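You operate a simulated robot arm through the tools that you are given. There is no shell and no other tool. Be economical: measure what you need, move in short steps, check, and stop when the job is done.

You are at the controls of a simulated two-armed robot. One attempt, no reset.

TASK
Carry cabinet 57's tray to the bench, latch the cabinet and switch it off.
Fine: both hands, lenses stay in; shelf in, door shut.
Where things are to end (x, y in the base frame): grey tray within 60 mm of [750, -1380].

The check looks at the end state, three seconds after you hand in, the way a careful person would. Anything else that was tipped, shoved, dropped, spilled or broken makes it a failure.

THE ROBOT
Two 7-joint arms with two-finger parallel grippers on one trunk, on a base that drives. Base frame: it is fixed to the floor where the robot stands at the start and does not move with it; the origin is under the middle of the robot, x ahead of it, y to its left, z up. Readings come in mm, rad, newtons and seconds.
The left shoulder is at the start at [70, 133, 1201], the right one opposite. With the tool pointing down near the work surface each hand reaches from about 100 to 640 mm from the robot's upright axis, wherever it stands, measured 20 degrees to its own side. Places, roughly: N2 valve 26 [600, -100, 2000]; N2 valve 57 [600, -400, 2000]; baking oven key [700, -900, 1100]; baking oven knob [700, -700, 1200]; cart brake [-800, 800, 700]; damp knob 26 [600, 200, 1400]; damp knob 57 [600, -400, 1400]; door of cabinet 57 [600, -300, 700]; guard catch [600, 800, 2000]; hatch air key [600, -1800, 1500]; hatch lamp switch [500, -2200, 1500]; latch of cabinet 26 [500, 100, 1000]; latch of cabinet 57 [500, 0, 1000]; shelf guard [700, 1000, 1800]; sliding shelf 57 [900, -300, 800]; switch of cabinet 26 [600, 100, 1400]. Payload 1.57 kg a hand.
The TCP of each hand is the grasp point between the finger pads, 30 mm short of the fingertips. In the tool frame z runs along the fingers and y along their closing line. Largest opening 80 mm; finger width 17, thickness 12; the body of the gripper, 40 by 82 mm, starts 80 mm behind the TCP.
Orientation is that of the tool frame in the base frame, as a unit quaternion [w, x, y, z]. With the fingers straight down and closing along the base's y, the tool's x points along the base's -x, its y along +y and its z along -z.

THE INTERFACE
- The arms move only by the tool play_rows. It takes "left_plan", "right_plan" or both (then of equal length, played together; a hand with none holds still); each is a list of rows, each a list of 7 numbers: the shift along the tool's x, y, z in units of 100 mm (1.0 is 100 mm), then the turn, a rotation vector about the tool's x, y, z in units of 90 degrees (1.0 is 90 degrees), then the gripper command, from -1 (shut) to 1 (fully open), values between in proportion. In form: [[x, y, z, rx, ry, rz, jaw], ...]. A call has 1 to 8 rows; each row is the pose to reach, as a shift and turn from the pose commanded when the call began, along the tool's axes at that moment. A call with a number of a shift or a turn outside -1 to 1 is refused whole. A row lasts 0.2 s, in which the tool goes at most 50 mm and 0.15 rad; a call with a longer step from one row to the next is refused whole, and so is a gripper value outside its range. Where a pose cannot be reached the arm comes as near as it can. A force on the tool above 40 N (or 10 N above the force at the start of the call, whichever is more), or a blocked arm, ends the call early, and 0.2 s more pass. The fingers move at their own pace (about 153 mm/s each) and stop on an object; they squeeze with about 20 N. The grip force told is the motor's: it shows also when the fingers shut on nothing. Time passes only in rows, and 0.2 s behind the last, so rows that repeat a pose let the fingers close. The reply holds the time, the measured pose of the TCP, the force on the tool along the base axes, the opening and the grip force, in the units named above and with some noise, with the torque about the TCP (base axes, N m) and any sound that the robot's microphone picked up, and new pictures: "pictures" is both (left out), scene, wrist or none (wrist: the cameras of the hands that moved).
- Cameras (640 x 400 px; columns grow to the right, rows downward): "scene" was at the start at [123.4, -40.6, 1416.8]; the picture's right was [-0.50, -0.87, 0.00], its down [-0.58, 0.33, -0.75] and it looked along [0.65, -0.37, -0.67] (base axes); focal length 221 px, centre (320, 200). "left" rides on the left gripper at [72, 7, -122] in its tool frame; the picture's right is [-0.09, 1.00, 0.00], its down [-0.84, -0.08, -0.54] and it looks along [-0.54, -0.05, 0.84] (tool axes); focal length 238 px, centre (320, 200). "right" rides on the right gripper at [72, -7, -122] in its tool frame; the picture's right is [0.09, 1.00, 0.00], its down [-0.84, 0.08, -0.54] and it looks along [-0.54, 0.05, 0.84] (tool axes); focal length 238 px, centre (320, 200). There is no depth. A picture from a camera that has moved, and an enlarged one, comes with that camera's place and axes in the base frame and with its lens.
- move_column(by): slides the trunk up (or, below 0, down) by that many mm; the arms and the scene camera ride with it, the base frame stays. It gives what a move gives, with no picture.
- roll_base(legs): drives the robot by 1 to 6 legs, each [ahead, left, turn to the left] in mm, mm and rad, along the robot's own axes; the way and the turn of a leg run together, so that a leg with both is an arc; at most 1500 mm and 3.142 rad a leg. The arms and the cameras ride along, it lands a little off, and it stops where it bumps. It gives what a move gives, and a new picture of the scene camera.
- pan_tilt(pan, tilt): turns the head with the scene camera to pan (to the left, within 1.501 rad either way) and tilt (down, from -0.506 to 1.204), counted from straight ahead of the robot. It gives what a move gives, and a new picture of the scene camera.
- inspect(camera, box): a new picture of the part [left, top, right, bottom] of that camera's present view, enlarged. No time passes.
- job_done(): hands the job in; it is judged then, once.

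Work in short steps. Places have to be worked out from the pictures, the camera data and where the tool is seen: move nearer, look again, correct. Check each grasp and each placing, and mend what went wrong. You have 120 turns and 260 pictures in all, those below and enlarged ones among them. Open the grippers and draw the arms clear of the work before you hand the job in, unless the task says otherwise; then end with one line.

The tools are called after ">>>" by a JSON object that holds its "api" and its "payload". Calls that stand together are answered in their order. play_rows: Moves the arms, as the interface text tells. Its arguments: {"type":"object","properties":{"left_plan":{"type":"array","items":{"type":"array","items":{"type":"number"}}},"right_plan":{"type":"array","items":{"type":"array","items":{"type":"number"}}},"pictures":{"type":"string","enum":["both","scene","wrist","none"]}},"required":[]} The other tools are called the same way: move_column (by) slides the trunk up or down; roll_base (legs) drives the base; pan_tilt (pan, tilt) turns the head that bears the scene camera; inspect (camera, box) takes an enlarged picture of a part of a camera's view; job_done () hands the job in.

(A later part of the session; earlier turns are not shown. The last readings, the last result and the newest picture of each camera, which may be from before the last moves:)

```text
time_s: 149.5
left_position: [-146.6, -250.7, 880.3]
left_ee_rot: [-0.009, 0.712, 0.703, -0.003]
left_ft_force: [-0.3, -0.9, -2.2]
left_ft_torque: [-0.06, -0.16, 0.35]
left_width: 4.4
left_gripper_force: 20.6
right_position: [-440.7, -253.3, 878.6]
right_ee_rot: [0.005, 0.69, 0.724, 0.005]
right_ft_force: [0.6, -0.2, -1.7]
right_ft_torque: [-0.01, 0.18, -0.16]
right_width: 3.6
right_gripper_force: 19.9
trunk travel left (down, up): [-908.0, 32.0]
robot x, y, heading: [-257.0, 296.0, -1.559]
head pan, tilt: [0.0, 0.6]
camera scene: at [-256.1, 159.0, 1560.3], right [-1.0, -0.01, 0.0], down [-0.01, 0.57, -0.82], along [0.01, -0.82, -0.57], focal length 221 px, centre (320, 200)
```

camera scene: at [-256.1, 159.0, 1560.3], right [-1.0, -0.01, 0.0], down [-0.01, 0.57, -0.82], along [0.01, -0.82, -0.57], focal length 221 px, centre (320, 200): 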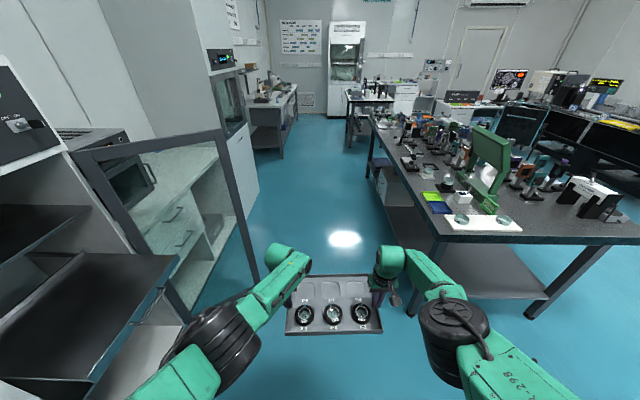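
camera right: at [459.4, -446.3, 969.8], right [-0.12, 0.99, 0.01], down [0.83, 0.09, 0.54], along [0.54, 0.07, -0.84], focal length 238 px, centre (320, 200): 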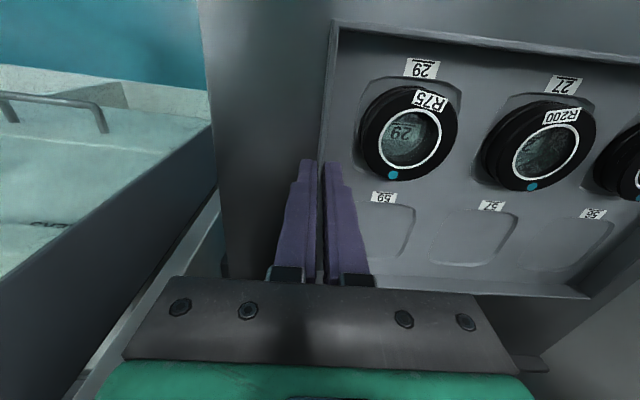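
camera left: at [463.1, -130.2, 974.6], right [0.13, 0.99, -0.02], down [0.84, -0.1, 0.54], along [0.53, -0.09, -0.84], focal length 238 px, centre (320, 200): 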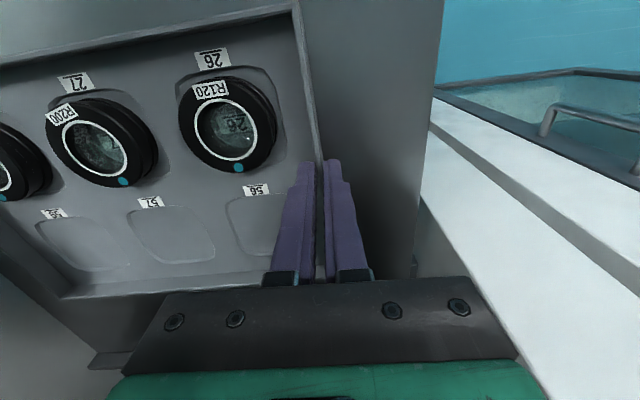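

Clear aisle: door tip at x about 150–175, table edge at x about −750. I drive ahead 1630 mm.

>>> {"api": "roll_base", "payload": {"legs": [[600, 0, 0], [600, 0, 0]]}}

>>> {"api": "roll_base", "payload": {"legs": [[430, 0, 0]]}}

```text
time_s: 156.0
left_position: [-106.2, -1465.2, 882.1]
left_ee_rot: [-0.01, 0.703, 0.711, -0.005]
left_ft_force: [0.1, -0.7, -1.5]
left_ft_torque: [-0.01, -0.19, 0.35]
left_width: 4.3
left_gripper_force: 20.1
right_position: [-400.8, -1477.2, 878.1]
right_ee_rot: [0.005, 0.682, 0.732, 0.004]
right_ft_force: [0.5, 0.1, -3.5]
right_ft_torque: [0.0, 0.22, -0.2]
right_width: 3.6
right_gripper_force: 19.8
trunk travel left (down, up): [-908.0, 32.0]
robot x, y, heading: [-231.8, -922.5, -1.54]
head pan, tilt: [0.0, 0.6]
camera scene: at [-226.7, -1058.0, 1560.5], right [-1.0, -0.03, 0.0], down [-0.02, 0.56, -0.83], along [0.03, -0.82, -0.56], focal length 221 px, centre (320, 200)
```

scene: 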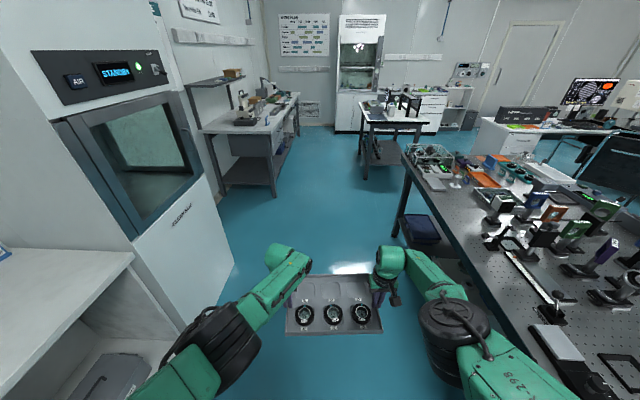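

```text
time_s: 158.6
left_position: [-83.5, -1891.9, 882.1]
left_ee_rot: [-0.009, 0.699, 0.715, -0.004]
left_ft_force: [0.4, -0.3, -2.2]
left_ft_torque: [-0.03, -0.18, 0.34]
left_width: 4.4
left_gripper_force: 20.3
right_position: [-377.7, -1904.9, 879.5]
right_ee_rot: [0.004, 0.678, 0.735, 0.005]
right_ft_force: [0.5, 0.8, -1.2]
right_ft_torque: [-0.04, 0.22, -0.18]
right_width: 3.7
right_gripper_force: 19.7
trunk travel left (down, up): [-908.0, 32.0]
robot x, y, heading: [-212.3, -1348.8, -1.527]
head pan, tilt: [0.0, 0.6]
camera scene: at [-207.9, -1484.8, 1560.6], right [-1.0, -0.05, 0.0], down [-0.03, 0.56, -0.83], along [0.04, -0.82, -0.56], focal length 221 px, centre (320, 200)
```

scene: 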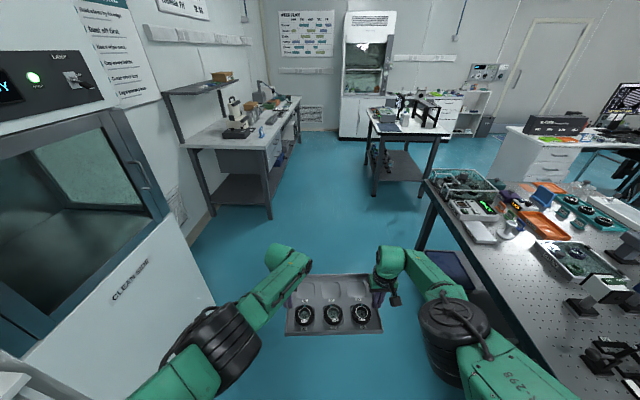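

Turn left back toward the bench in stages.

>>> {"api": "roll_base", "payload": {"legs": [[0, 0, 0.6], [0, 0, 0.5]]}}

>>> {"api": "roll_base", "payload": {"legs": [[0, 0, 0.427]]}}

```text
time_s: 162.1
left_position: [329.6, -1478.9, 879.4]
left_ee_rot: [-0.006, 0.223, 0.975, -0.009]
left_ft_force: [0.2, -0.2, -2.3]
left_ft_torque: [0.17, -0.06, 0.34]
left_width: 4.4
left_gripper_force: 19.9
right_position: [206.8, -1746.8, 877.3]
right_ee_rot: [0.002, 0.194, 0.981, 0.007]
right_ft_force: [-0.6, 0.1, -2.7]
right_ft_torque: [-0.2, 0.01, -0.21]
right_width: 3.7
right_gripper_force: 20.2
trunk travel left (down, up): [-908.0, 32.0]
robot x, y, heading: [-216.2, -1347.7, -0.431]
head pan, tilt: [0.0, 0.6]
camera scene: at [-87.1, -1405.8, 1560.3], right [-0.41, -0.91, 0.0], down [-0.52, 0.23, -0.82], along [0.75, -0.34, -0.57], focal length 221 px, centre (320, 200)
```

scene: 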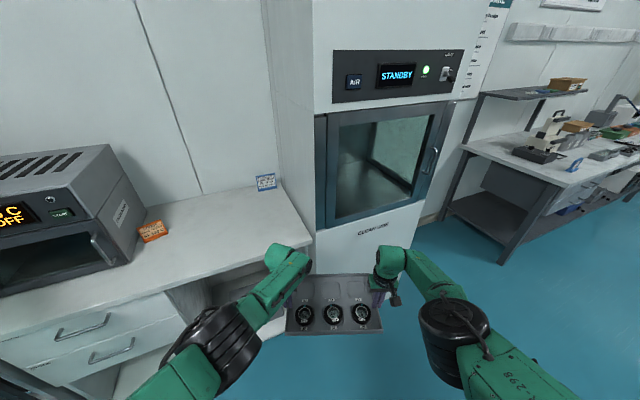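

```text
time_s: 163.8
left_position: [334.0, -1241.5, 881.0]
left_ee_rot: [-0.004, 0.008, 1.0, -0.01]
left_ft_force: [0.7, 0.0, -1.6]
left_ft_torque: [0.17, -0.03, 0.34]
left_width: 4.4
left_gripper_force: 20.2
right_position: [335.4, -1534.7, 878.1]
right_ee_rot: [-0.001, -0.02, 1.0, 0.007]
right_ft_force: [-0.7, -0.4, -2.5]
right_ft_torque: [-0.14, -0.02, -0.12]
right_width: 3.6
right_gripper_force: 19.6
trunk travel left (down, up): [-908.0, 32.0]
robot x, y, heading: [-213.1, -1349.7, 0.007]
head pan, tilt: [0.0, 0.6]
camera scene: at [-74.4, -1347.8, 1560.4], right [0.0, -1.0, 0.0], down [-0.57, 0.0, -0.82], along [0.82, 0.0, -0.57], focal length 221 px, centre (320, 200)
```

scene: 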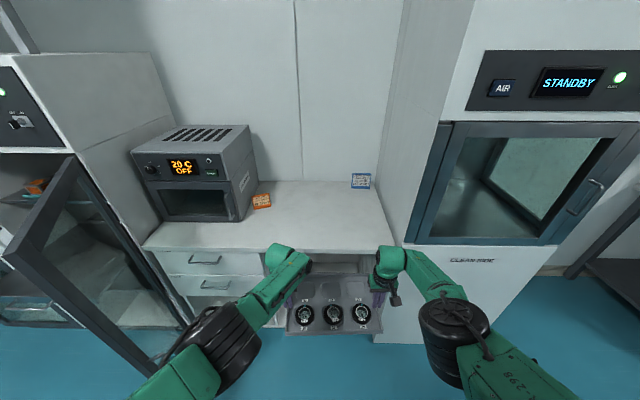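

At the bench, facing it. Bench top estimates give z 830–880, so I raise the tray 90 mm with both arms together (slowly).

>>> {"api": "play_rows", "payload": {"left_plan": [[0, 0, -0.08, 0, 0, 0, -1], [0, 0, -0.18, 0, 0, 0, -1], [0, 0, -0.3, 0, 0, 0, -1], [0, 0, -0.42, 0, 0, 0, -1], [0, 0, -0.54, 0, 0, 0, -1], [0, 0, -0.66, 0, 0, 0, -1], [0, 0, -0.78, 0, 0, 0, -1], [0, 0, -0.9, 0, 0, 0, -1]], "right_plan": [[0, 0, -0.08, 0, 0, 0, -1], [0, 0, -0.18, 0, 0, 0, -1], [0, 0, -0.3, 0, 0, 0, -1], [0, 0, -0.42, 0, 0, 0, -1], [0, 0, -0.54, 0, 0, 0, -1], [0, 0, -0.66, 0, 0, 0, -1], [0, 0, -0.78, 0, 0, 0, -1], [0, 0, -0.9, 0, 0, 0, -1]], "pictures": "scene"}}

```text
time_s: 165.6
left_position: [334.3, -1234.0, 971.9]
left_ee_rot: [-0.005, 0.008, 1.0, -0.006]
left_ft_force: [-1.7, 31.5, -0.8]
left_ft_torque: [0.96, 0.32, 0.36]
left_width: 7.1
left_gripper_force: 20.0
left hand out of reach, approached as far as the arm can: row 2, 3
right_position: [361.2, -1525.7, 938.5]
right_ee_rot: [0.0, -0.029, 1.0, 0.007]
right_ft_force: [0.2, -32.2, -3.1]
right_ft_torque: [-0.43, -0.44, 0.33]
right_width: 5.9
right_gripper_force: 20.0
right hand out of reach, approached as far as the arm can: row 1, 2, 3, 4, 5, 6, 7, 8
trunk travel left (down, up): [-908.0, 32.0]
robot x, y, heading: [-215.4, -1348.0, 0.006]
head pan, tilt: [0.0, 0.6]
camera scene: at [-74.8, -1347.6, 1560.3], right [0.0, -1.0, 0.0], down [-0.57, 0.0, -0.82], along [0.82, 0.0, -0.57], focal length 221 px, centre (320, 200)
```

scene: 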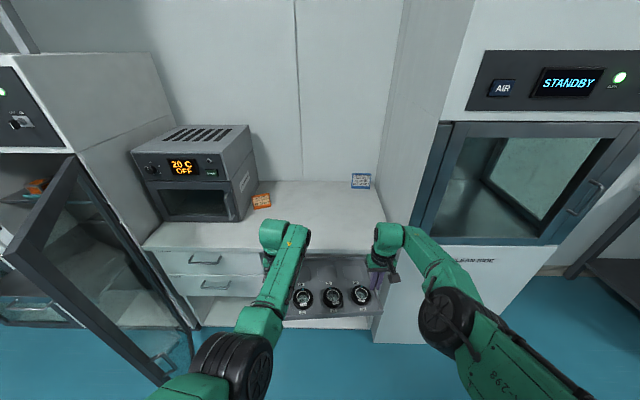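

The right arm could not follow fully, leaving the tray tilted about 6°. I bring the left hand down 33 mm and forward 26 mm to match at once.

>>> {"api": "play_rows", "payload": {"left_plan": [[-0.04, 0.005, 0.05, 0, 0, 0, -1], [-0.09, 0.01, 0.11, 0, 0, 0, -1], [-0.13, 0.015, 0.17, 0, 0, 0, -1], [-0.18, 0.02, 0.23, 0, 0, 0, -1], [-0.22, 0.02, 0.29, 0, 0, 0, -1], [-0.26, 0.02, 0.33, 0, 0, 0, -1]], "pictures": "both"}}

>>> {"api": "inspect", "payload": {"camera": "scene", "box": [220, 200, 440, 340]}}

```text
time_s: 167.0
left_position: [368.8, -1228.9, 949.0]
left_ee_rot: [0.011, 0.002, 1.0, -0.005]
left_ft_force: [0.0, 33.3, -2.2]
left_ft_torque: [0.99, 0.46, 0.11]
left_width: 4.2
left_gripper_force: 20.2
left hand out of reach, approached as far as the arm can: row 6
right_position: [362.6, -1523.4, 938.1]
right_ee_rot: [0.0, -0.029, 1.0, 0.009]
right_ft_force: [0.2, -31.9, -1.7]
right_ft_torque: [-0.57, -0.48, -0.36]
right_width: 4.2
right_gripper_force: 19.8
trunk travel left (down, up): [-908.0, 32.0]
robot x, y, heading: [-217.5, -1350.7, 0.009]
head pan, tilt: [0.0, 0.6]
camera scene: at [-74.4, -1346.2, 1560.4], right [0.0, -1.0, 0.0], down [-0.57, 0.0, -0.82], along [0.82, 0.0, -0.57], focal length 221 px, centre (320, 200)
camera left: at [292.9, -1221.4, 1070.7], right [0.1, 1.0, -0.01], down [0.82, -0.08, 0.56], along [0.56, -0.06, -0.83], focal length 238 px, centre (320, 200)
```

scene: 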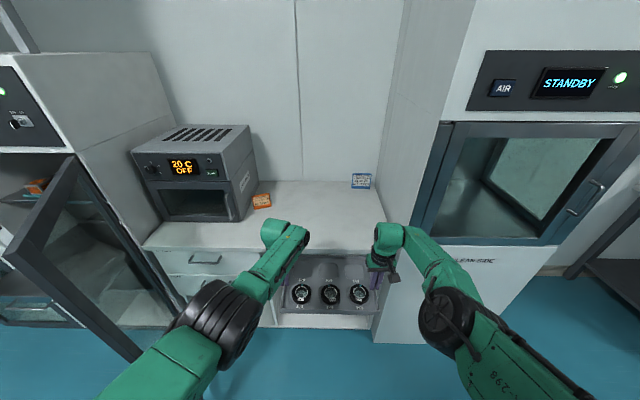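
left: 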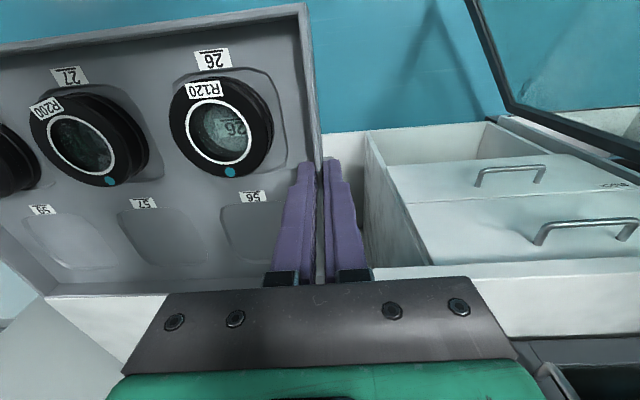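

```text
2.86 times, centred on (330, 270) of scene
camera zoom: at [-74.4, -1346.2, 1560.4], right [0.0, -1.0, 0.0], down [-0.57, 0.0, -0.82], along [0.82, 0.0, -0.57], focal length 632 px, centre (291, 0)
```

zoom: 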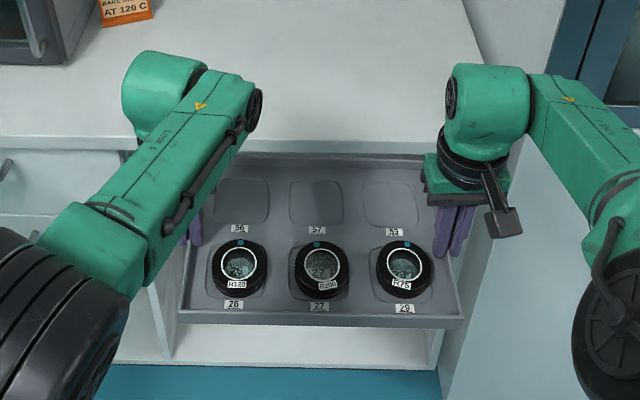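

Lenses sit in place. I relieve the 32 N side squeeze and level the last 10 mm.

>>> {"api": "play_rows", "payload": {"left_plan": [[0, 0.015, 0.03, 0, 0, 0, -1], [0, 0.03, 0.06, 0, 0, 0, -1], [0, 0.04, 0.1, 0, 0, 0, -1], [0, 0.04, 0.1, 0, 0, 0, -1]], "pictures": "none"}}

```text
time_s: 168.0
left_position: [360.2, -1229.6, 928.4]
left_ee_rot: [-0.003, 0.007, 1.0, -0.004]
left_ft_force: [0.6, 28.2, -2.5]
left_ft_torque: [0.45, -0.53, 0.36]
left_width: 4.3
left_gripper_force: 20.8
left hand out of reach, approached as far as the arm can: row 1, 2
right_position: [362.0, -1523.5, 938.1]
right_ee_rot: [0.0, -0.029, 1.0, 0.011]
right_ft_force: [-0.5, -28.8, -2.7]
right_ft_torque: [-0.94, 0.5, -0.3]
right_width: 4.2
right_gripper_force: 20.1
trunk travel left (down, up): [-908.0, 32.0]
robot x, y, heading: [-213.9, -1351.7, 0.008]
head pan, tilt: [0.0, 0.6]
```

>>> {"api": "play_rows", "payload": {"left_plan": [[0, 0, -0.03, 0, 0, 0, -1], [0, 0, -0.06, 0, 0, 0, -1], [0, 0, -0.09, 0, 0, 0, -1], [0, 0, -0.09, 0, 0, 0, -1]], "right_plan": [[0, -0.015, 0, 0, 0, 0, -1], [0, -0.03, 0, 0, 0, 0, -1], [0, -0.045, 0, 0, 0, 0, -1], [0, -0.045, 0, 0, 0, 0, -1]], "pictures": "none"}}

```text
time_s: 169.0
left_position: [361.7, -1234.3, 936.2]
left_ee_rot: [-0.003, 0.009, 1.0, -0.01]
left_ft_force: [0.2, 10.7, -3.1]
left_ft_torque: [0.4, -0.32, 0.3]
left_width: 4.2
left_gripper_force: 20.0
right_position: [361.2, -1529.8, 938.0]
right_ee_rot: [-0.002, -0.024, 1.0, 0.009]
right_ft_force: [0.5, -11.1, -2.4]
right_ft_torque: [-0.44, 0.28, -0.33]
right_width: 3.9
right_gripper_force: 19.9
right hand out of reach, approached as far as the arm can: row 1, 2, 3, 4
trunk travel left (down, up): [-908.0, 32.0]
robot x, y, heading: [-213.4, -1350.8, 0.003]
head pan, tilt: [0.0, 0.6]
```

Level and light squeeze now. Tray centre is at about [366,−1382]; I raise the trunk 28 mm and roll forward 300 mm first.

>>> {"api": "move_column", "payload": {"by": 28}}

>>> {"api": "roll_base", "payload": {"legs": [[200, 0, 0]]}}

>>> {"api": "inspect", "payload": {"camera": "left", "box": [0, 0, 640, 400]}}

```text
time_s: 169.7
left_position: [360.6, -1231.8, 964.5]
left_ee_rot: [-0.005, 0.01, 1.0, -0.011]
left_ft_force: [1.1, 7.6, -1.5]
left_ft_torque: [0.3, -0.19, 0.36]
left_width: 4.5
left_gripper_force: 20.2
right_position: [362.6, -1529.0, 966.1]
right_ee_rot: [-0.001, -0.024, 1.0, 0.01]
right_ft_force: [-0.9, -6.9, -2.9]
right_ft_torque: [-0.36, 0.15, -0.3]
right_width: 3.5
right_gripper_force: 20.3
trunk travel left (down, up): [-936.0, 4.0]
robot x, y, heading: [-214.3, -1349.7, 0.007]
head pan, tilt: [0.0, 0.6]
```

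```text
time_s: 171.3
left_position: [560.1, -1230.7, 966.0]
left_ee_rot: [-0.003, 0.009, 1.0, -0.01]
left_ft_force: [-1.0, -0.9, -1.9]
left_ft_torque: [0.06, 0.04, 0.35]
left_width: 4.4
left_gripper_force: 20.3
right_position: [560.4, -1525.6, 966.8]
right_ee_rot: [0.002, -0.026, 1.0, 0.01]
right_ft_force: [-0.5, -0.2, -2.0]
right_ft_torque: [-0.14, -0.09, -0.29]
right_width: 3.8
right_gripper_force: 20.2
trunk travel left (down, up): [-936.0, 4.0]
robot x, y, heading: [-15.4, -1347.8, 0.007]
head pan, tilt: [0.0, 0.6]
camera scene: at [122.7, -1345.1, 1588.9], right [0.01, -1.0, 0.0], down [-0.56, 0.0, -0.83], along [0.83, 0.01, -0.56], focal length 221 px, centre (320, 200)
```

scene: 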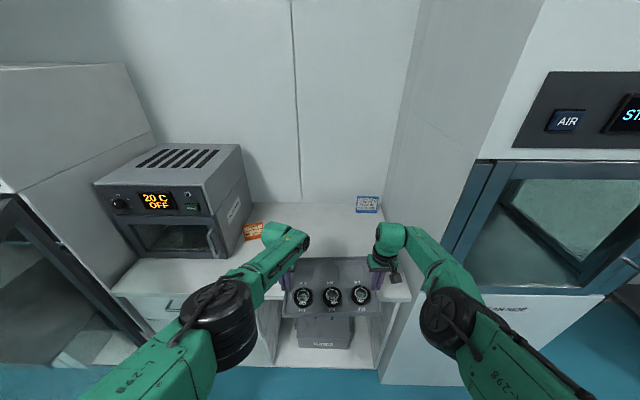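

```text
1.00 times, centred on (320, 200) of left (not enlarged: the box is as wide or as high as the picture)
camera zoom: at [488.1, -1220.8, 1089.8], right [0.11, 0.99, -0.02], down [0.84, -0.08, 0.54], along [0.53, -0.08, -0.84], focal length 238 px, centre (320, 200)
```

zoom: 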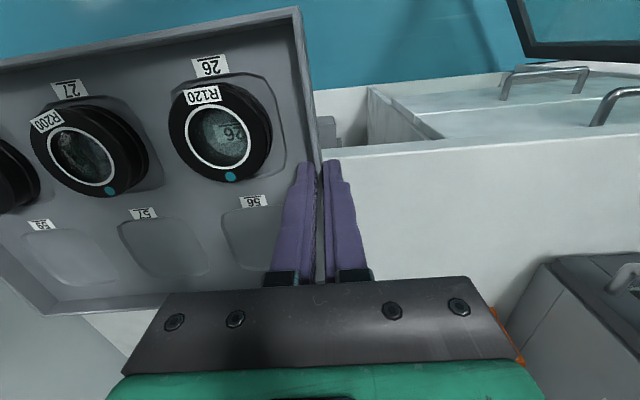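

Bench front edge appears at x about 585, z 830–850. Tray clears it; I roll forward 184 mm more to bring the tray centre to x about 750.

>>> {"api": "roll_base", "payload": {"legs": [[184, 0, 0]]}}

>>> {"api": "move_column", "payload": {"by": -60}}

>>> {"api": "inspect", "payload": {"camera": "scene", "box": [200, 160, 460, 340]}}

>>> {"api": "inspect", "payload": {"camera": "left", "box": [0, 0, 640, 400]}}

```text
time_s: 172.8
left_position: [739.1, -1226.7, 966.8]
left_ee_rot: [-0.003, 0.005, 1.0, -0.011]
left_ft_force: [-0.7, -0.3, -1.6]
left_ft_torque: [0.11, -0.09, 0.34]
left_width: 4.1
left_gripper_force: 19.8
right_position: [742.5, -1522.5, 968.3]
right_ee_rot: [0.001, -0.026, 1.0, 0.01]
right_ft_force: [-0.6, 0.8, -2.1]
right_ft_torque: [-0.21, 0.02, -0.26]
right_width: 3.7
right_gripper_force: 19.9
trunk travel left (down, up): [-936.0, 4.0]
robot x, y, heading: [165.7, -1350.0, 0.012]
head pan, tilt: [0.0, 0.6]
camera scene: at [302.9, -1343.1, 1588.8], right [0.01, -1.0, 0.0], down [-0.56, -0.01, -0.83], along [0.83, 0.01, -0.56], focal length 221 px, centre (320, 200)
```

scene: 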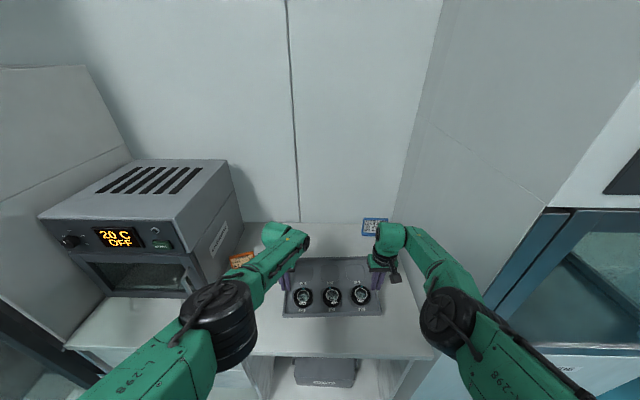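

```text
time_s: 173.8
left_position: [741.7, -1227.5, 905.2]
left_ee_rot: [-0.003, 0.007, 1.0, -0.011]
left_ft_force: [0.0, -0.7, -1.8]
left_ft_torque: [0.11, -0.27, 0.32]
left_width: 4.3
left_gripper_force: 19.9
right_position: [744.4, -1521.8, 906.8]
right_ee_rot: [0.0, -0.028, 1.0, 0.01]
right_ft_force: [-0.1, 1.0, -2.1]
right_ft_torque: [-0.15, 0.28, -0.3]
right_width: 4.1
right_gripper_force: 19.8
trunk travel left (down, up): [-876.0, 64.0]
robot x, y, heading: [163.8, -1349.4, 0.019]
head pan, tilt: [0.0, 0.6]
```

```text
2.22 times, centred on (330, 250) of scene
camera zoom: at [306.1, -1343.1, 1528.4], right [0.01, -1.0, 0.0], down [-0.56, -0.01, -0.83], along [0.82, 0.01, -0.56], focal length 491 px, centre (298, 89)
```

zoom: 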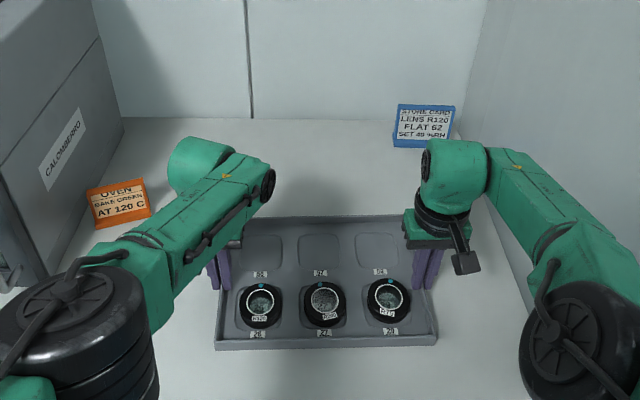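

```text
1.00 times, centred on (320, 200) of left (not enlarged: the box is as wide or as high as the picture)
camera zoom: at [669.8, -1217.5, 1028.2], right [0.1, 0.99, -0.02], down [0.84, -0.08, 0.54], along [0.53, -0.07, -0.84], focal length 238 px, centre (320, 200)
```

zoom: 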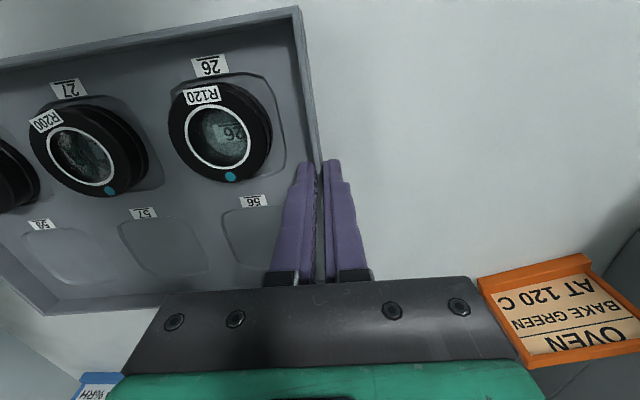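

Tray centre is about [748,−1375]. I lower in small trunk steps, watching the forces.

>>> {"api": "move_column", "payload": {"by": -20}}

>>> {"api": "move_column", "payload": {"by": -10}}

```text
time_s: 174.4
left_position: [744.4, -1227.8, 897.6]
left_ee_rot: [0.008, 0.007, 1.0, -0.01]
left_ft_force: [-5.3, 0.1, 16.0]
left_ft_torque: [0.08, -0.22, 0.32]
left_width: 4.5
left_gripper_force: 19.5
right_position: [745.9, -1523.5, 897.5]
right_ee_rot: [0.01, -0.023, 1.0, 0.01]
right_ft_force: [-5.5, -0.9, 11.3]
right_ft_torque: [-0.19, -0.35, -0.23]
right_width: 4.1
right_gripper_force: 20.1
trunk travel left (down, up): [-858.0, 82.0]
robot x, y, heading: [171.6, -1345.8, 0.014]
head pan, tilt: [0.0, 0.6]
stopped: the force on the tool passed its limit at 48 N (the readings are from after the stop); the commanded pose is now the measured one
```

```text
time_s: 174.8
left_position: [746.1, -1228.6, 896.4]
left_ee_rot: [0.014, 0.007, 1.0, -0.009]
left_ft_force: [-5.8, 0.5, 20.2]
left_ft_torque: [0.05, -0.13, 0.36]
left_width: 4.3
left_gripper_force: 20.1
right_position: [748.2, -1522.2, 898.8]
right_ee_rot: [0.017, -0.024, 1.0, 0.011]
right_ft_force: [-6.5, 0.7, 16.8]
right_ft_torque: [-0.18, -0.23, -0.1]
right_width: 3.8
right_gripper_force: 20.4
trunk travel left (down, up): [-852.0, 88.0]
robot x, y, heading: [165.9, -1343.8, 0.008]
head pan, tilt: [0.0, 0.6]
stopped: the force on the tool passed its limit at 45 N (the readings are from after the stop); the commanded pose is now the measured one
```

The tray rests on the bench (upward push on both hands). I release slightly on the trunk and open both grippers.

>>> {"api": "move_column", "payload": {"by": 4}}

>>> {"api": "play_rows", "payload": {"left_plan": [[0, 0, 0, 0, 0, 0, -0.7], [0, 0, 0, 0, 0, 0, -0.5], [0, 0, 0, 0, 0, 0, -0.4], [0, 0, 0, 0, 0, 0, -0.4]], "right_plan": [[0, 0, 0, 0, 0, 0, -0.7], [0, 0, 0, 0, 0, 0, -0.5], [0, 0, 0, 0, 0, 0, -0.4], [0, 0, 0, 0, 0, 0, -0.4]], "pictures": "wrist"}}

```text
time_s: 175.4
left_position: [747.8, -1226.8, 896.4]
left_ee_rot: [0.011, 0.008, 1.0, -0.009]
left_ft_force: [-3.6, -0.6, 10.0]
left_ft_torque: [0.12, 0.1, 0.4]
left_width: 4.1
left_gripper_force: 19.5
right_position: [748.1, -1523.1, 897.6]
right_ee_rot: [0.013, -0.024, 1.0, 0.013]
right_ft_force: [-1.8, 0.4, 7.5]
right_ft_torque: [-0.17, -0.04, -0.32]
right_width: 3.9
right_gripper_force: 19.8
trunk travel left (down, up): [-856.0, 84.0]
robot x, y, heading: [166.6, -1346.7, 0.013]
head pan, tilt: [0.0, 0.6]
```

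```text
time_s: 176.4
left_position: [749.7, -1227.9, 896.8]
left_ee_rot: [0.01, 0.008, 1.0, -0.009]
left_ft_force: [0.6, 4.8, 10.4]
left_ft_torque: [0.0, 0.1, -0.02]
left_width: 19.8
left_gripper_force: 0.0
right_position: [750.2, -1522.0, 896.5]
right_ee_rot: [0.013, -0.025, 1.0, 0.011]
right_ft_force: [0.5, -2.5, 4.2]
right_ft_torque: [-0.02, 0.01, 0.03]
right_width: 22.1
right_gripper_force: 0.1
trunk travel left (down, up): [-856.0, 84.0]
robot x, y, heading: [167.5, -1345.5, 0.011]
head pan, tilt: [0.0, 0.6]
camera right: at [676.4, -1535.0, 1016.5], right [-0.14, 0.99, 0.02], down [0.82, 0.11, 0.57], along [0.56, 0.1, -0.82], focal length 238 px, centre (320, 200)
camera left: at [673.7, -1217.2, 1018.7], right [0.11, 0.99, -0.02], down [0.82, -0.08, 0.56], along [0.56, -0.07, -0.83], focal length 238 px, centre (320, 200)
```

right: 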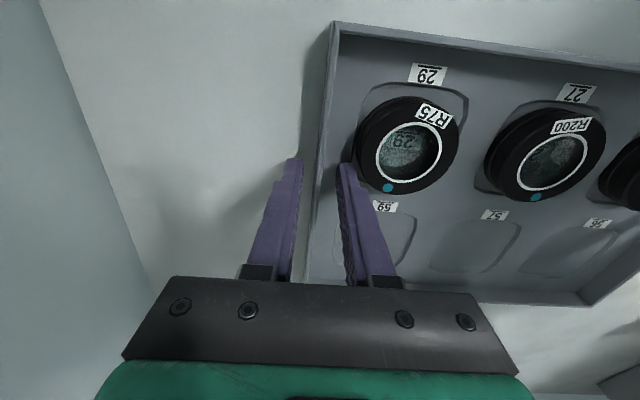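
left: 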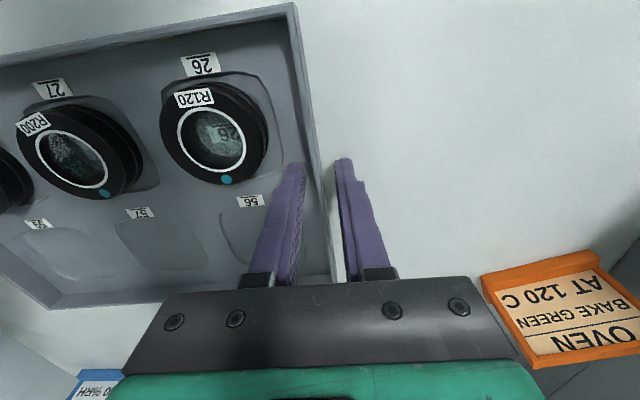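

Released; the tray sits flat with all three lenses. I raise the trunk straight up, then back away.

>>> {"api": "move_column", "payload": {"by": 60}}

>>> {"api": "inspect", "payload": {"camera": "scene", "box": [200, 160, 460, 340]}}

>>> {"api": "roll_base", "payload": {"legs": [[-380, 0, 0]]}}

```text
time_s: 177.4
left_position: [751.1, -1228.6, 955.1]
left_ee_rot: [0.009, 0.008, 1.0, -0.009]
left_ft_force: [0.2, 0.1, 0.3]
left_ft_torque: [0.01, 0.05, 0.0]
left_width: 24.3
left_gripper_force: 0.1
right_position: [754.2, -1522.0, 954.6]
right_ee_rot: [0.012, -0.024, 1.0, 0.012]
right_ft_force: [-0.5, 0.0, -0.5]
right_ft_torque: [0.01, 0.02, 0.02]
right_width: 24.1
right_gripper_force: 0.0
trunk travel left (down, up): [-916.0, 24.0]
robot x, y, heading: [167.4, -1348.3, 0.012]
head pan, tilt: [0.0, 0.6]
```

```text
2.22 times, centred on (330, 250) of scene
camera zoom: at [307.8, -1343.2, 1569.2], right [0.01, -1.0, 0.0], down [-0.57, -0.01, -0.82], along [0.82, 0.01, -0.57], focal length 491 px, centre (298, 89)
```

zoom: 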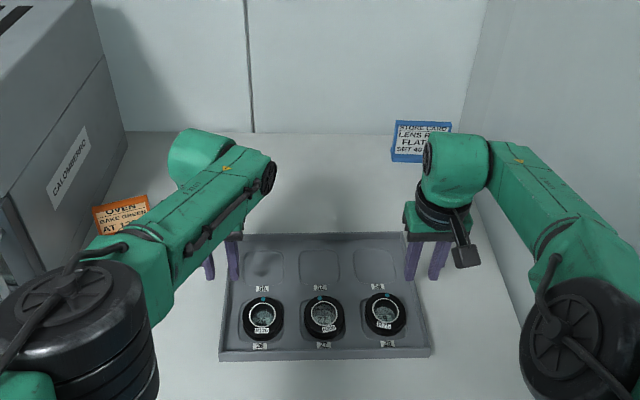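

```text
time_s: 179.8
left_position: [375.8, -1229.7, 954.4]
left_ee_rot: [0.008, 0.005, 1.0, -0.01]
left_ft_force: [0.4, 0.2, -0.7]
left_ft_torque: [-0.01, 0.01, -0.03]
left_width: 24.3
left_gripper_force: 0.1
right_position: [379.5, -1524.4, 954.8]
right_ee_rot: [0.012, -0.027, 1.0, 0.012]
right_ft_force: [0.3, -0.8, 0.1]
right_ft_torque: [-0.03, 0.05, -0.02]
right_width: 23.9
right_gripper_force: 0.1
trunk travel left (down, up): [-916.0, 24.0]
robot x, y, heading: [-208.0, -1352.7, 0.017]
head pan, tilt: [0.0, 0.6]
camera scene: at [-66.5, -1347.3, 1569.0], right [0.02, -1.0, 0.0], down [-0.57, -0.01, -0.82], along [0.82, 0.01, -0.57], focal length 221 px, centre (320, 200)
```

scene: 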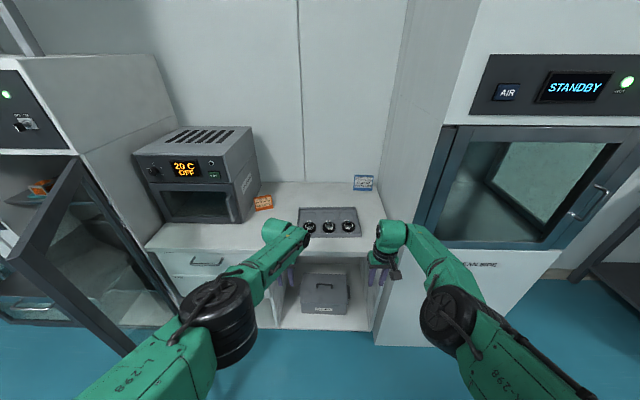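

Tray is on the bench. Before driving back I turn both hands to point forward (needed for pushing the shelf and door).

>>> {"api": "play_rows", "payload": {"left_plan": [[0, 0, 0, 0, -0.08, 0, -1], [0, 0, 0, 0, -0.16, 0, -1], [0, 0, 0, 0, -0.24, 0, -1], [0, 0, 0, 0, -0.32, 0, -1], [0, 0, 0, 0, -0.4, 0, -1], [0, 0, 0, 0, -0.48, 0, -1], [0, 0, 0, 0, -0.56, 0, -1], [0, 0, 0, 0, -0.64, 0, -1]], "right_plan": [[0, 0, 0, 0, -0.08, 0, -1], [0, 0, 0, 0, -0.16, 0, -1], [0, 0, 0, 0, -0.24, 0, -1], [0, 0, 0, 0, -0.32, 0, -1], [0, 0, 0, 0, -0.4, 0, -1], [0, 0, 0, 0, -0.48, 0, -1], [0, 0, 0, 0, -0.56, 0, -1], [0, 0, 0, 0, -0.64, 0, -1]], "pictures": "none"}}

>>> {"api": "play_rows", "payload": {"left_plan": [[0, 0, 0, 0, -0.08, 0, -1], [0, 0, 0, 0, -0.16, 0, -1], [0, 0, 0, 0, -0.24, 0, -1], [0, 0, 0, 0, -0.32, 0, -1], [0, 0, 0, 0, -0.36, 0, -1]], "right_plan": [[0, 0, 0, 0, -0.08, 0, -1], [0, 0, 0, 0, -0.16, 0, -1], [0, 0, 0, 0, -0.24, 0, -1], [0, 0, 0, 0, -0.32, 0, -1], [0, 0, 0, 0, -0.36, 0, -1]], "pictures": "scene"}}

```text
time_s: 181.6
left_position: [370.7, -1231.7, 958.1]
left_ee_rot: [0.011, 0.005, 1.0, -0.008]
left_ft_force: [0.0, 0.0, -0.1]
left_ft_torque: [-0.05, 0.04, -0.02]
left_width: 0.0
left_gripper_force: 19.9
left hand out of reach, approached as far as the arm can: row 1, 2, 3, 4, 5, 6, 7, 8
right_position: [375.4, -1526.6, 959.1]
right_ee_rot: [0.494, -0.017, 0.869, 0.022]
right_ft_force: [-0.2, 0.3, 0.6]
right_ft_torque: [-0.01, 0.02, -0.05]
right_width: 0.2
right_gripper_force: 19.8
right hand out of reach, approached as far as the arm can: row 1, 2, 3, 4, 5, 6
trunk travel left (down, up): [-916.0, 24.0]
robot x, y, heading: [-207.4, -1349.9, 0.014]
head pan, tilt: [0.0, 0.6]
```

```text
time_s: 182.8
left_position: [373.8, -1229.6, 957.2]
left_ee_rot: [0.01, 0.005, 1.0, -0.009]
left_ft_force: [0.3, -0.3, 0.6]
left_ft_torque: [0.01, 0.0, 0.0]
left_width: 0.0
left_gripper_force: 19.7
left hand out of reach, approached as far as the arm can: row 1, 2, 3, 4, 5
right_position: [377.1, -1524.2, 956.5]
right_ee_rot: [0.716, -0.011, 0.698, 0.027]
right_ft_force: [-0.5, -0.3, -0.1]
right_ft_torque: [-0.02, 0.0, 0.0]
right_width: 0.1
right_gripper_force: 20.3
trunk travel left (down, up): [-916.0, 24.0]
robot x, y, heading: [-207.4, -1348.8, 0.015]
head pan, tilt: [0.0, 0.6]
camera scene: at [-69.6, -1347.5, 1569.4], right [0.02, -1.0, 0.0], down [-0.56, -0.01, -0.83], along [0.83, 0.01, -0.56], focal length 221 px, centre (320, 200)
```

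scene: 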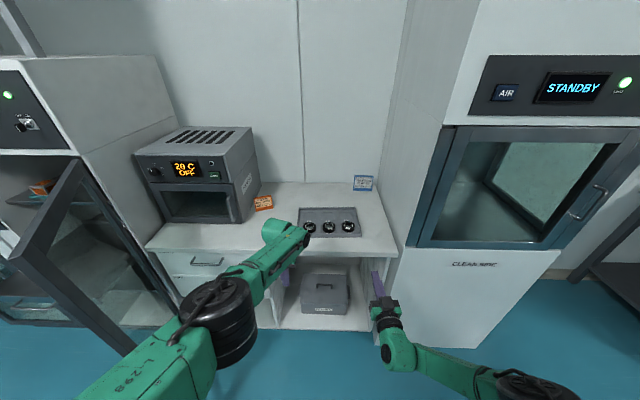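

The right hand is level; the left can't pitch in its present wrist state. I won't need it, so I try to park it back and outward.

>>> {"api": "play_rows", "payload": {"left_plan": [[0.12, 0.1, 0, 0, 0, 0, -1], [0.24, 0.2, 0, 0, 0, 0, -1], [0.36, 0.3, 0, 0, 0, 0, -1], [0.48, 0.45, 0, 0, 0, 0, -1], [0.6, 0.6, 0, 0, 0, 0, -1], [0.72, 0.75, 0, 0, 0, 0, -1], [0.85, 0.9, 0, 0, 0, 0, -1], [1.0, 1.0, 0, 0, 0, 0, -1]], "pictures": "none"}}

>>> {"api": "play_rows", "payload": {"left_plan": [[0.12, 0.1, 0, 0, 0, 0, -1], [0.24, 0.2, 0, 0, 0, 0, -1], [0.36, 0.3, 0, 0, 0, 0, -1], [0.48, 0.45, 0, 0, 0, 0, -1], [0.6, 0.6, 0, 0, 0, 0, -1], [0.72, 0.75, 0, 0, 0, 0, -1], [0.85, 0.9, 0, 0, 0, 0, -1], [1.0, 1.0, 0, 0, 0, 0, -1]], "pictures": "scene"}}

```text
time_s: 184.6
left_position: [368.7, -1224.9, 954.9]
left_ee_rot: [0.009, 0.004, 1.0, -0.01]
left_ft_force: [0.2, 0.5, 0.2]
left_ft_torque: [-0.02, 0.02, -0.02]
left_width: 0.1
left_gripper_force: 20.3
left hand out of reach, approached as far as the arm can: row 1, 2, 3, 4, 5, 6, 7, 8
right_position: [377.4, -1525.0, 954.9]
right_ee_rot: [0.715, -0.011, 0.698, 0.027]
right_ft_force: [-0.1, -0.7, 0.0]
right_ft_torque: [-0.03, -0.01, 0.0]
right_width: 0.0
right_gripper_force: 20.0
trunk travel left (down, up): [-916.0, 24.0]
robot x, y, heading: [-208.9, -1347.7, 0.016]
head pan, tilt: [0.0, 0.6]
```

```text
time_s: 186.3
left_position: [367.6, -1224.5, 955.1]
left_ee_rot: [0.009, 0.006, 1.0, -0.01]
left_ft_force: [-0.4, 0.1, 0.2]
left_ft_torque: [-0.01, -0.03, 0.01]
left_width: 0.2
left_gripper_force: 20.5
left hand out of reach, approached as far as the arm can: row 1, 2, 3, 4, 5, 6, 7, 8
right_position: [377.6, -1524.3, 955.4]
right_ee_rot: [0.715, -0.011, 0.699, 0.027]
right_ft_force: [-1.4, 0.0, 0.3]
right_ft_torque: [-0.02, 0.01, -0.05]
right_width: 0.0
right_gripper_force: 19.9
trunk travel left (down, up): [-916.0, 24.0]
robot x, y, heading: [-208.1, -1349.0, 0.013]
head pan, tilt: [0.0, 0.6]
camera scene: at [-69.0, -1347.3, 1569.3], right [0.02, -1.0, 0.0], down [-0.57, -0.01, -0.82], along [0.82, 0.01, -0.57], focal length 221 px, centre (320, 200)
```

scene: 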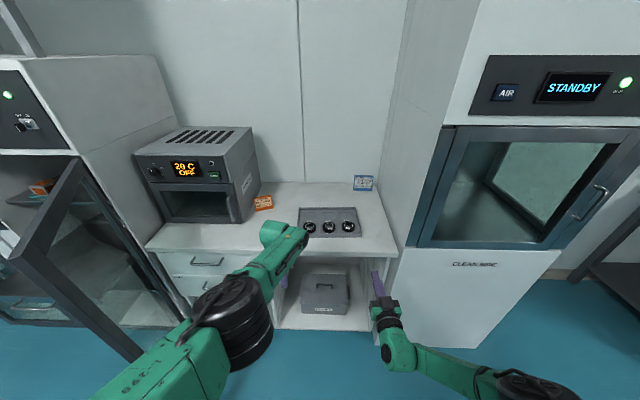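

The left arm sits at a joint limit. I try unwinding it with a yaw about the vertical.

>>> {"api": "play_rows", "payload": {"left_plan": [[0, 0, 0, 0, 0, -0.09, -1], [0, 0, 0, 0, 0, -0.18, -1], [0, 0, 0, 0, 0, -0.27, -1], [0, 0, 0, 0, 0, -0.36, -1], [0, 0, 0, 0, 0, -0.45, -1], [0, 0, 0, 0, 0, -0.54, -1]], "pictures": "none"}}

```text
time_s: 187.8
left_position: [364.2, -1225.7, 960.8]
left_ee_rot: [0.003, -0.408, 0.913, -0.013]
left_ft_force: [-0.3, -0.4, 0.9]
left_ft_torque: [0.02, -0.01, 0.05]
left_width: 0.0
left_gripper_force: 20.1
left hand out of reach, approached as far as the arm can: row 2, 3
right_position: [378.3, -1523.7, 955.9]
right_ee_rot: [0.715, -0.011, 0.698, 0.028]
right_ft_force: [0.1, 0.0, -0.8]
right_ft_torque: [-0.03, 0.0, 0.01]
right_width: 0.0
right_gripper_force: 20.2
trunk travel left (down, up): [-916.0, 24.0]
robot x, y, heading: [-208.7, -1350.5, 0.015]
head pan, tilt: [0.0, 0.6]
```

Yaw worked. Now try moving it back toward the robot.

>>> {"api": "play_rows", "payload": {"left_plan": [[0.1, 0.12, 0, 0, 0, 0, -1], [0.2, 0.24, 0, 0, 0, 0, -1], [0.3, 0.36, 0, 0, 0, 0, -1], [0.4, 0.48, 0, 0, 0, 0, -1], [0.5, 0.6, 0, 0, 0, 0, -1], [0.6, 0.72, 0, 0, 0, 0, -1], [0.7, 0.84, 0, 0, 0, 0, -1], [0.8, 0.96, 0, 0, 0, 0, -1]], "pictures": "scene"}}

```text
time_s: 189.2
left_position: [292.4, -1143.6, 977.6]
left_ee_rot: [0.054, -0.438, 0.896, 0.035]
left_ft_force: [-0.6, 0.2, -0.3]
left_ft_torque: [0.02, 0.01, 0.0]
left_width: 0.0
left_gripper_force: 20.1
right_position: [377.2, -1524.7, 955.1]
right_ee_rot: [0.715, -0.011, 0.699, 0.027]
right_ft_force: [-0.2, 0.6, -0.8]
right_ft_torque: [-0.04, -0.01, 0.0]
right_width: 0.0
right_gripper_force: 19.6
trunk travel left (down, up): [-916.0, 24.0]
robot x, y, heading: [-212.1, -1352.3, 0.014]
head pan, tilt: [0.0, 0.6]
stopped in row 7 (left hand): the arm was blocked; the commanded pose is now the measured one
camera scene: at [-69.6, -1347.1, 1569.4], right [0.02, -1.0, 0.0], down [-0.56, -0.01, -0.83], along [0.83, 0.01, -0.56], focal length 221 px, centre (320, 200)
```

scene: 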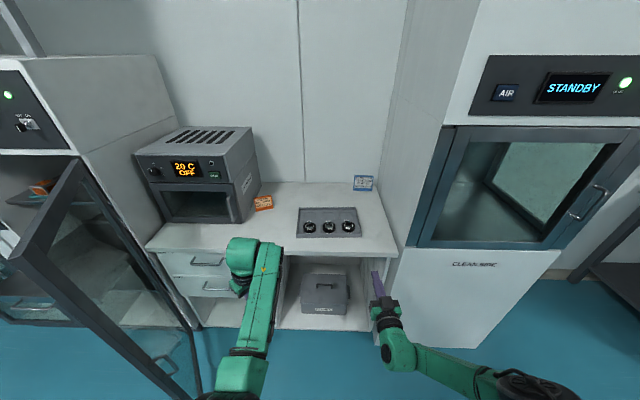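

Left is parked well enough. Now I drive back the same way: turn right, reverse along the aisle, then turn left beyond the shelf.

>>> {"api": "roll_base", "payload": {"legs": [[-20, 0, 0], [0, 0, -0.8], [0, 0, -0.786]]}}

>>> {"api": "roll_base", "payload": {"legs": [[-800, 0, 0], [-760, 0, 0]]}}

```text
time_s: 194.2
left_position: [-39.6, -1856.9, 978.0]
left_ee_rot: [0.062, 0.341, 0.938, -0.014]
left_ft_force: [0.2, 0.3, -0.1]
left_ft_torque: [-0.01, 0.03, 0.0]
left_width: 0.0
left_gripper_force: 20.2
right_position: [-421.6, -1931.1, 956.4]
right_ee_rot: [0.515, 0.496, 0.492, -0.497]
right_ft_force: [-0.7, -0.4, 0.2]
right_ft_torque: [0.0, -0.02, -0.01]
right_width: 0.0
right_gripper_force: 20.0
trunk travel left (down, up): [-916.0, 24.0]
robot x, y, heading: [-226.9, -1349.5, -1.588]
head pan, tilt: [0.0, 0.6]
camera scene: at [-229.5, -1488.3, 1569.3], right [-1.0, 0.02, 0.0], down [0.01, 0.56, -0.82], along [-0.02, -0.82, -0.57], focal length 221 px, centre (320, 200)
```

scene: 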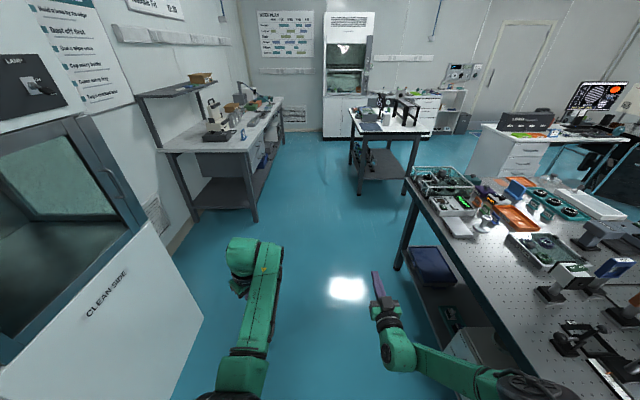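

```text
time_s: 202.3
left_position: [-7.6, -283.2, 977.9]
left_ee_rot: [0.061, 0.349, 0.935, -0.015]
left_ft_force: [0.1, 0.9, -0.1]
left_ft_torque: [-0.01, -0.02, -0.03]
left_width: 0.0
left_gripper_force: 20.1
right_position: [-390.0, -349.6, 955.6]
right_ee_rot: [0.511, 0.5, 0.488, -0.5]
right_ft_force: [-0.8, 0.0, 0.1]
right_ft_torque: [0.03, 0.01, 0.03]
right_width: 0.0
right_gripper_force: 20.0
trunk travel left (down, up): [-916.0, 24.0]
robot x, y, heading: [-187.6, 228.3, -1.612]
head pan, tilt: [0.0, 0.6]
camera scene: at [-192.5, 88.6, 1569.2], right [-1.0, 0.04, 0.0], down [0.02, 0.57, -0.82], along [-0.03, -0.82, -0.57], focal length 221 px, centre (320, 200)
```

scene: 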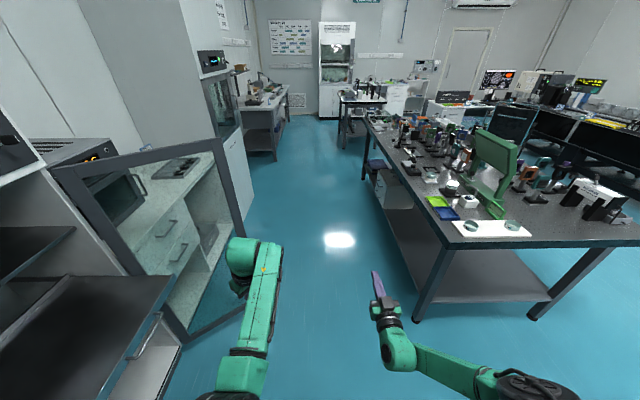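

Shift 70 mm away from the cabinet, then turn left to face it, and lower the trunk 162 mm.

>>> {"api": "roll_base", "payload": {"legs": [[0, -70, 0], [0, 0, 0.8], [0, 0, 0.812]]}}

>>> {"api": "move_column", "payload": {"by": -162}}

>>> {"api": "pan_tilt", "payload": {"pan": -0.35, "tilt": 0.6}}

```text
time_s: 207.5
left_position: [246.9, 425.5, 978.3]
left_ee_rot: [0.054, -0.429, 0.901, 0.035]
left_ft_force: [-0.5, -1.0, 0.5]
left_ft_torque: [0.0, 0.02, 0.0]
left_width: 0.0
left_gripper_force: 19.9
right_position: [323.8, 43.2, 955.9]
right_ee_rot: [0.715, -0.004, 0.699, 0.02]
right_ft_force: [-0.4, 0.1, 0.2]
right_ft_torque: [0.01, 0.04, 0.02]
right_width: 0.0
right_gripper_force: 20.2
trunk travel left (down, up): [-916.0, 24.0]
robot x, y, heading: [-256.6, 232.4, -0.003]
head pan, tilt: [0.0, 0.6]
camera scene: at [-118.1, 229.6, 1569.3], right [-0.01, -1.0, 0.0], down [-0.57, 0.0, -0.82], along [0.82, 0.0, -0.57], focal length 221 px, centre (320, 200)
```

scene: 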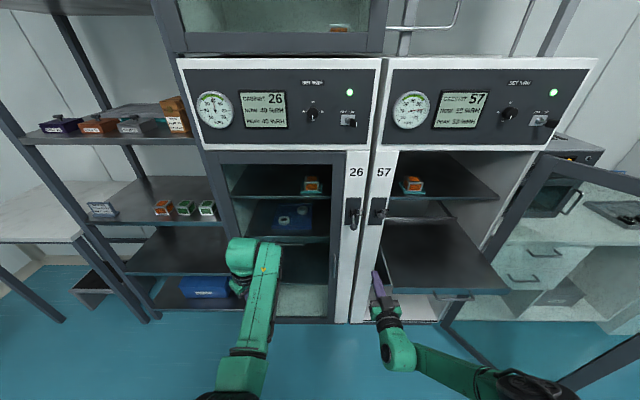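

```text
time_s: 209.3
left_position: [246.8, 425.7, 816.1]
left_ee_rot: [0.054, -0.429, 0.901, 0.034]
left_ft_force: [0.1, 0.2, -0.4]
left_ft_torque: [0.0, 0.03, -0.01]
left_width: 0.1
left_gripper_force: 19.6
right_position: [323.7, 45.8, 794.3]
right_ee_rot: [0.716, -0.004, 0.698, 0.02]
right_ft_force: [0.8, 0.5, -0.4]
right_ft_torque: [0.02, -0.01, 0.0]
right_width: 0.0
right_gripper_force: 19.8
trunk travel left (down, up): [-754.0, 186.0]
robot x, y, heading: [-257.2, 225.0, -0.006]
head pan, tilt: [0.0, 0.6]
```

```text
time_s: 210.2
left_position: [247.3, 425.9, 816.8]
left_ee_rot: [0.054, -0.43, 0.901, 0.035]
left_ft_force: [-1.3, 0.7, 0.1]
left_ft_torque: [0.02, -0.01, 0.01]
left_width: 0.0
left_gripper_force: 19.9
right_position: [324.6, 43.7, 793.8]
right_ee_rot: [0.716, -0.003, 0.698, 0.02]
right_ft_force: [0.0, -0.5, 0.9]
right_ft_torque: [-0.04, -0.02, -0.01]
right_width: 0.0
right_gripper_force: 20.4
trunk travel left (down, up): [-754.0, 186.0]
robot x, y, heading: [-251.1, 228.1, -0.008]
head pan, tilt: [-0.351, 0.6]
camera scene: at [-123.6, 199.8, 1407.3], right [-0.35, -0.94, 0.0], down [-0.53, 0.2, -0.82], along [0.77, -0.29, -0.57], focal length 221 px, centre (320, 200)
```

scene: 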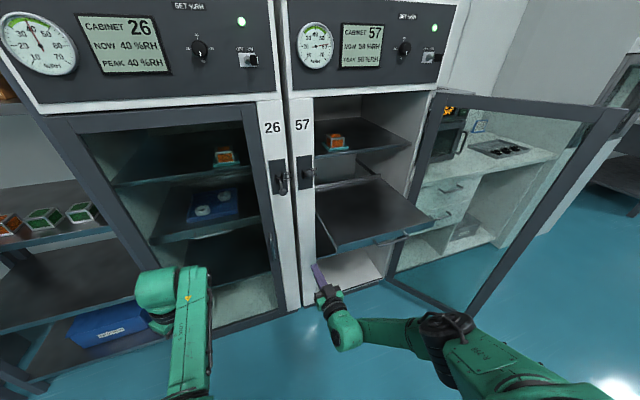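

Shelf front handle about [360,−295,793]. I back off 45 mm and strafe right so the right fist faces the handle.

>>> {"api": "roll_base", "payload": {"legs": [[-45, 0, 0], [0, -335, 0]]}}

>>> {"api": "inspect", "payload": {"camera": "right", "box": [0, 0, 640, 400]}}

```text
time_s: 212.9
left_position: [198.2, 80.6, 814.8]
left_ee_rot: [0.054, -0.428, 0.901, 0.035]
left_ft_force: [-0.2, 0.4, 0.0]
left_ft_torque: [0.03, 0.0, -0.01]
left_width: 0.0
left_gripper_force: 19.7
right_position: [275.5, -298.9, 794.6]
right_ee_rot: [0.715, -0.003, 0.699, 0.018]
right_ft_force: [0.7, 0.0, 0.1]
right_ft_torque: [-0.01, 0.04, -0.01]
right_width: 0.0
right_gripper_force: 20.2
trunk travel left (down, up): [-754.0, 186.0]
robot x, y, heading: [-301.1, -113.4, -0.009]
head pan, tilt: [-0.351, 0.6]
camera scene: at [-171.8, -141.9, 1407.3], right [-0.35, -0.94, 0.0], down [-0.53, 0.2, -0.83], along [0.77, -0.29, -0.56], focal length 221 px, centre (320, 200)
```

scene: 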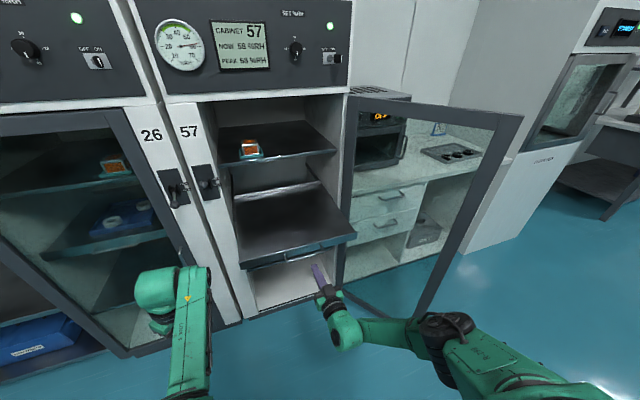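

```text
1.00 times, centred on (320, 200) of right (not enlarged: the box is as wide or as high as the picture)
camera zoom: at [156.2, -307.7, 718.1], right [-0.03, 1.0, -0.07], down [-0.56, 0.04, 0.82], along [0.83, 0.06, 0.56], focal length 238 px, centre (320, 200)
```

zoom: 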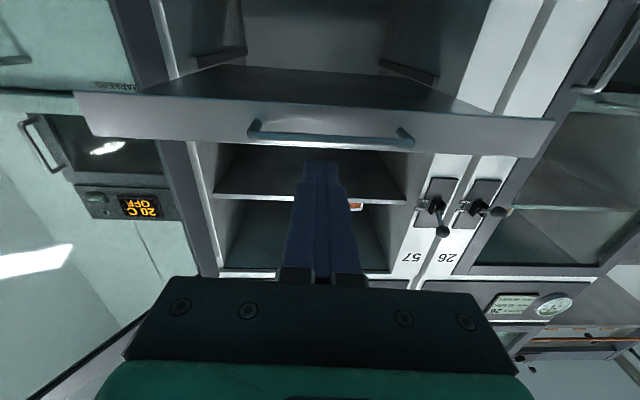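

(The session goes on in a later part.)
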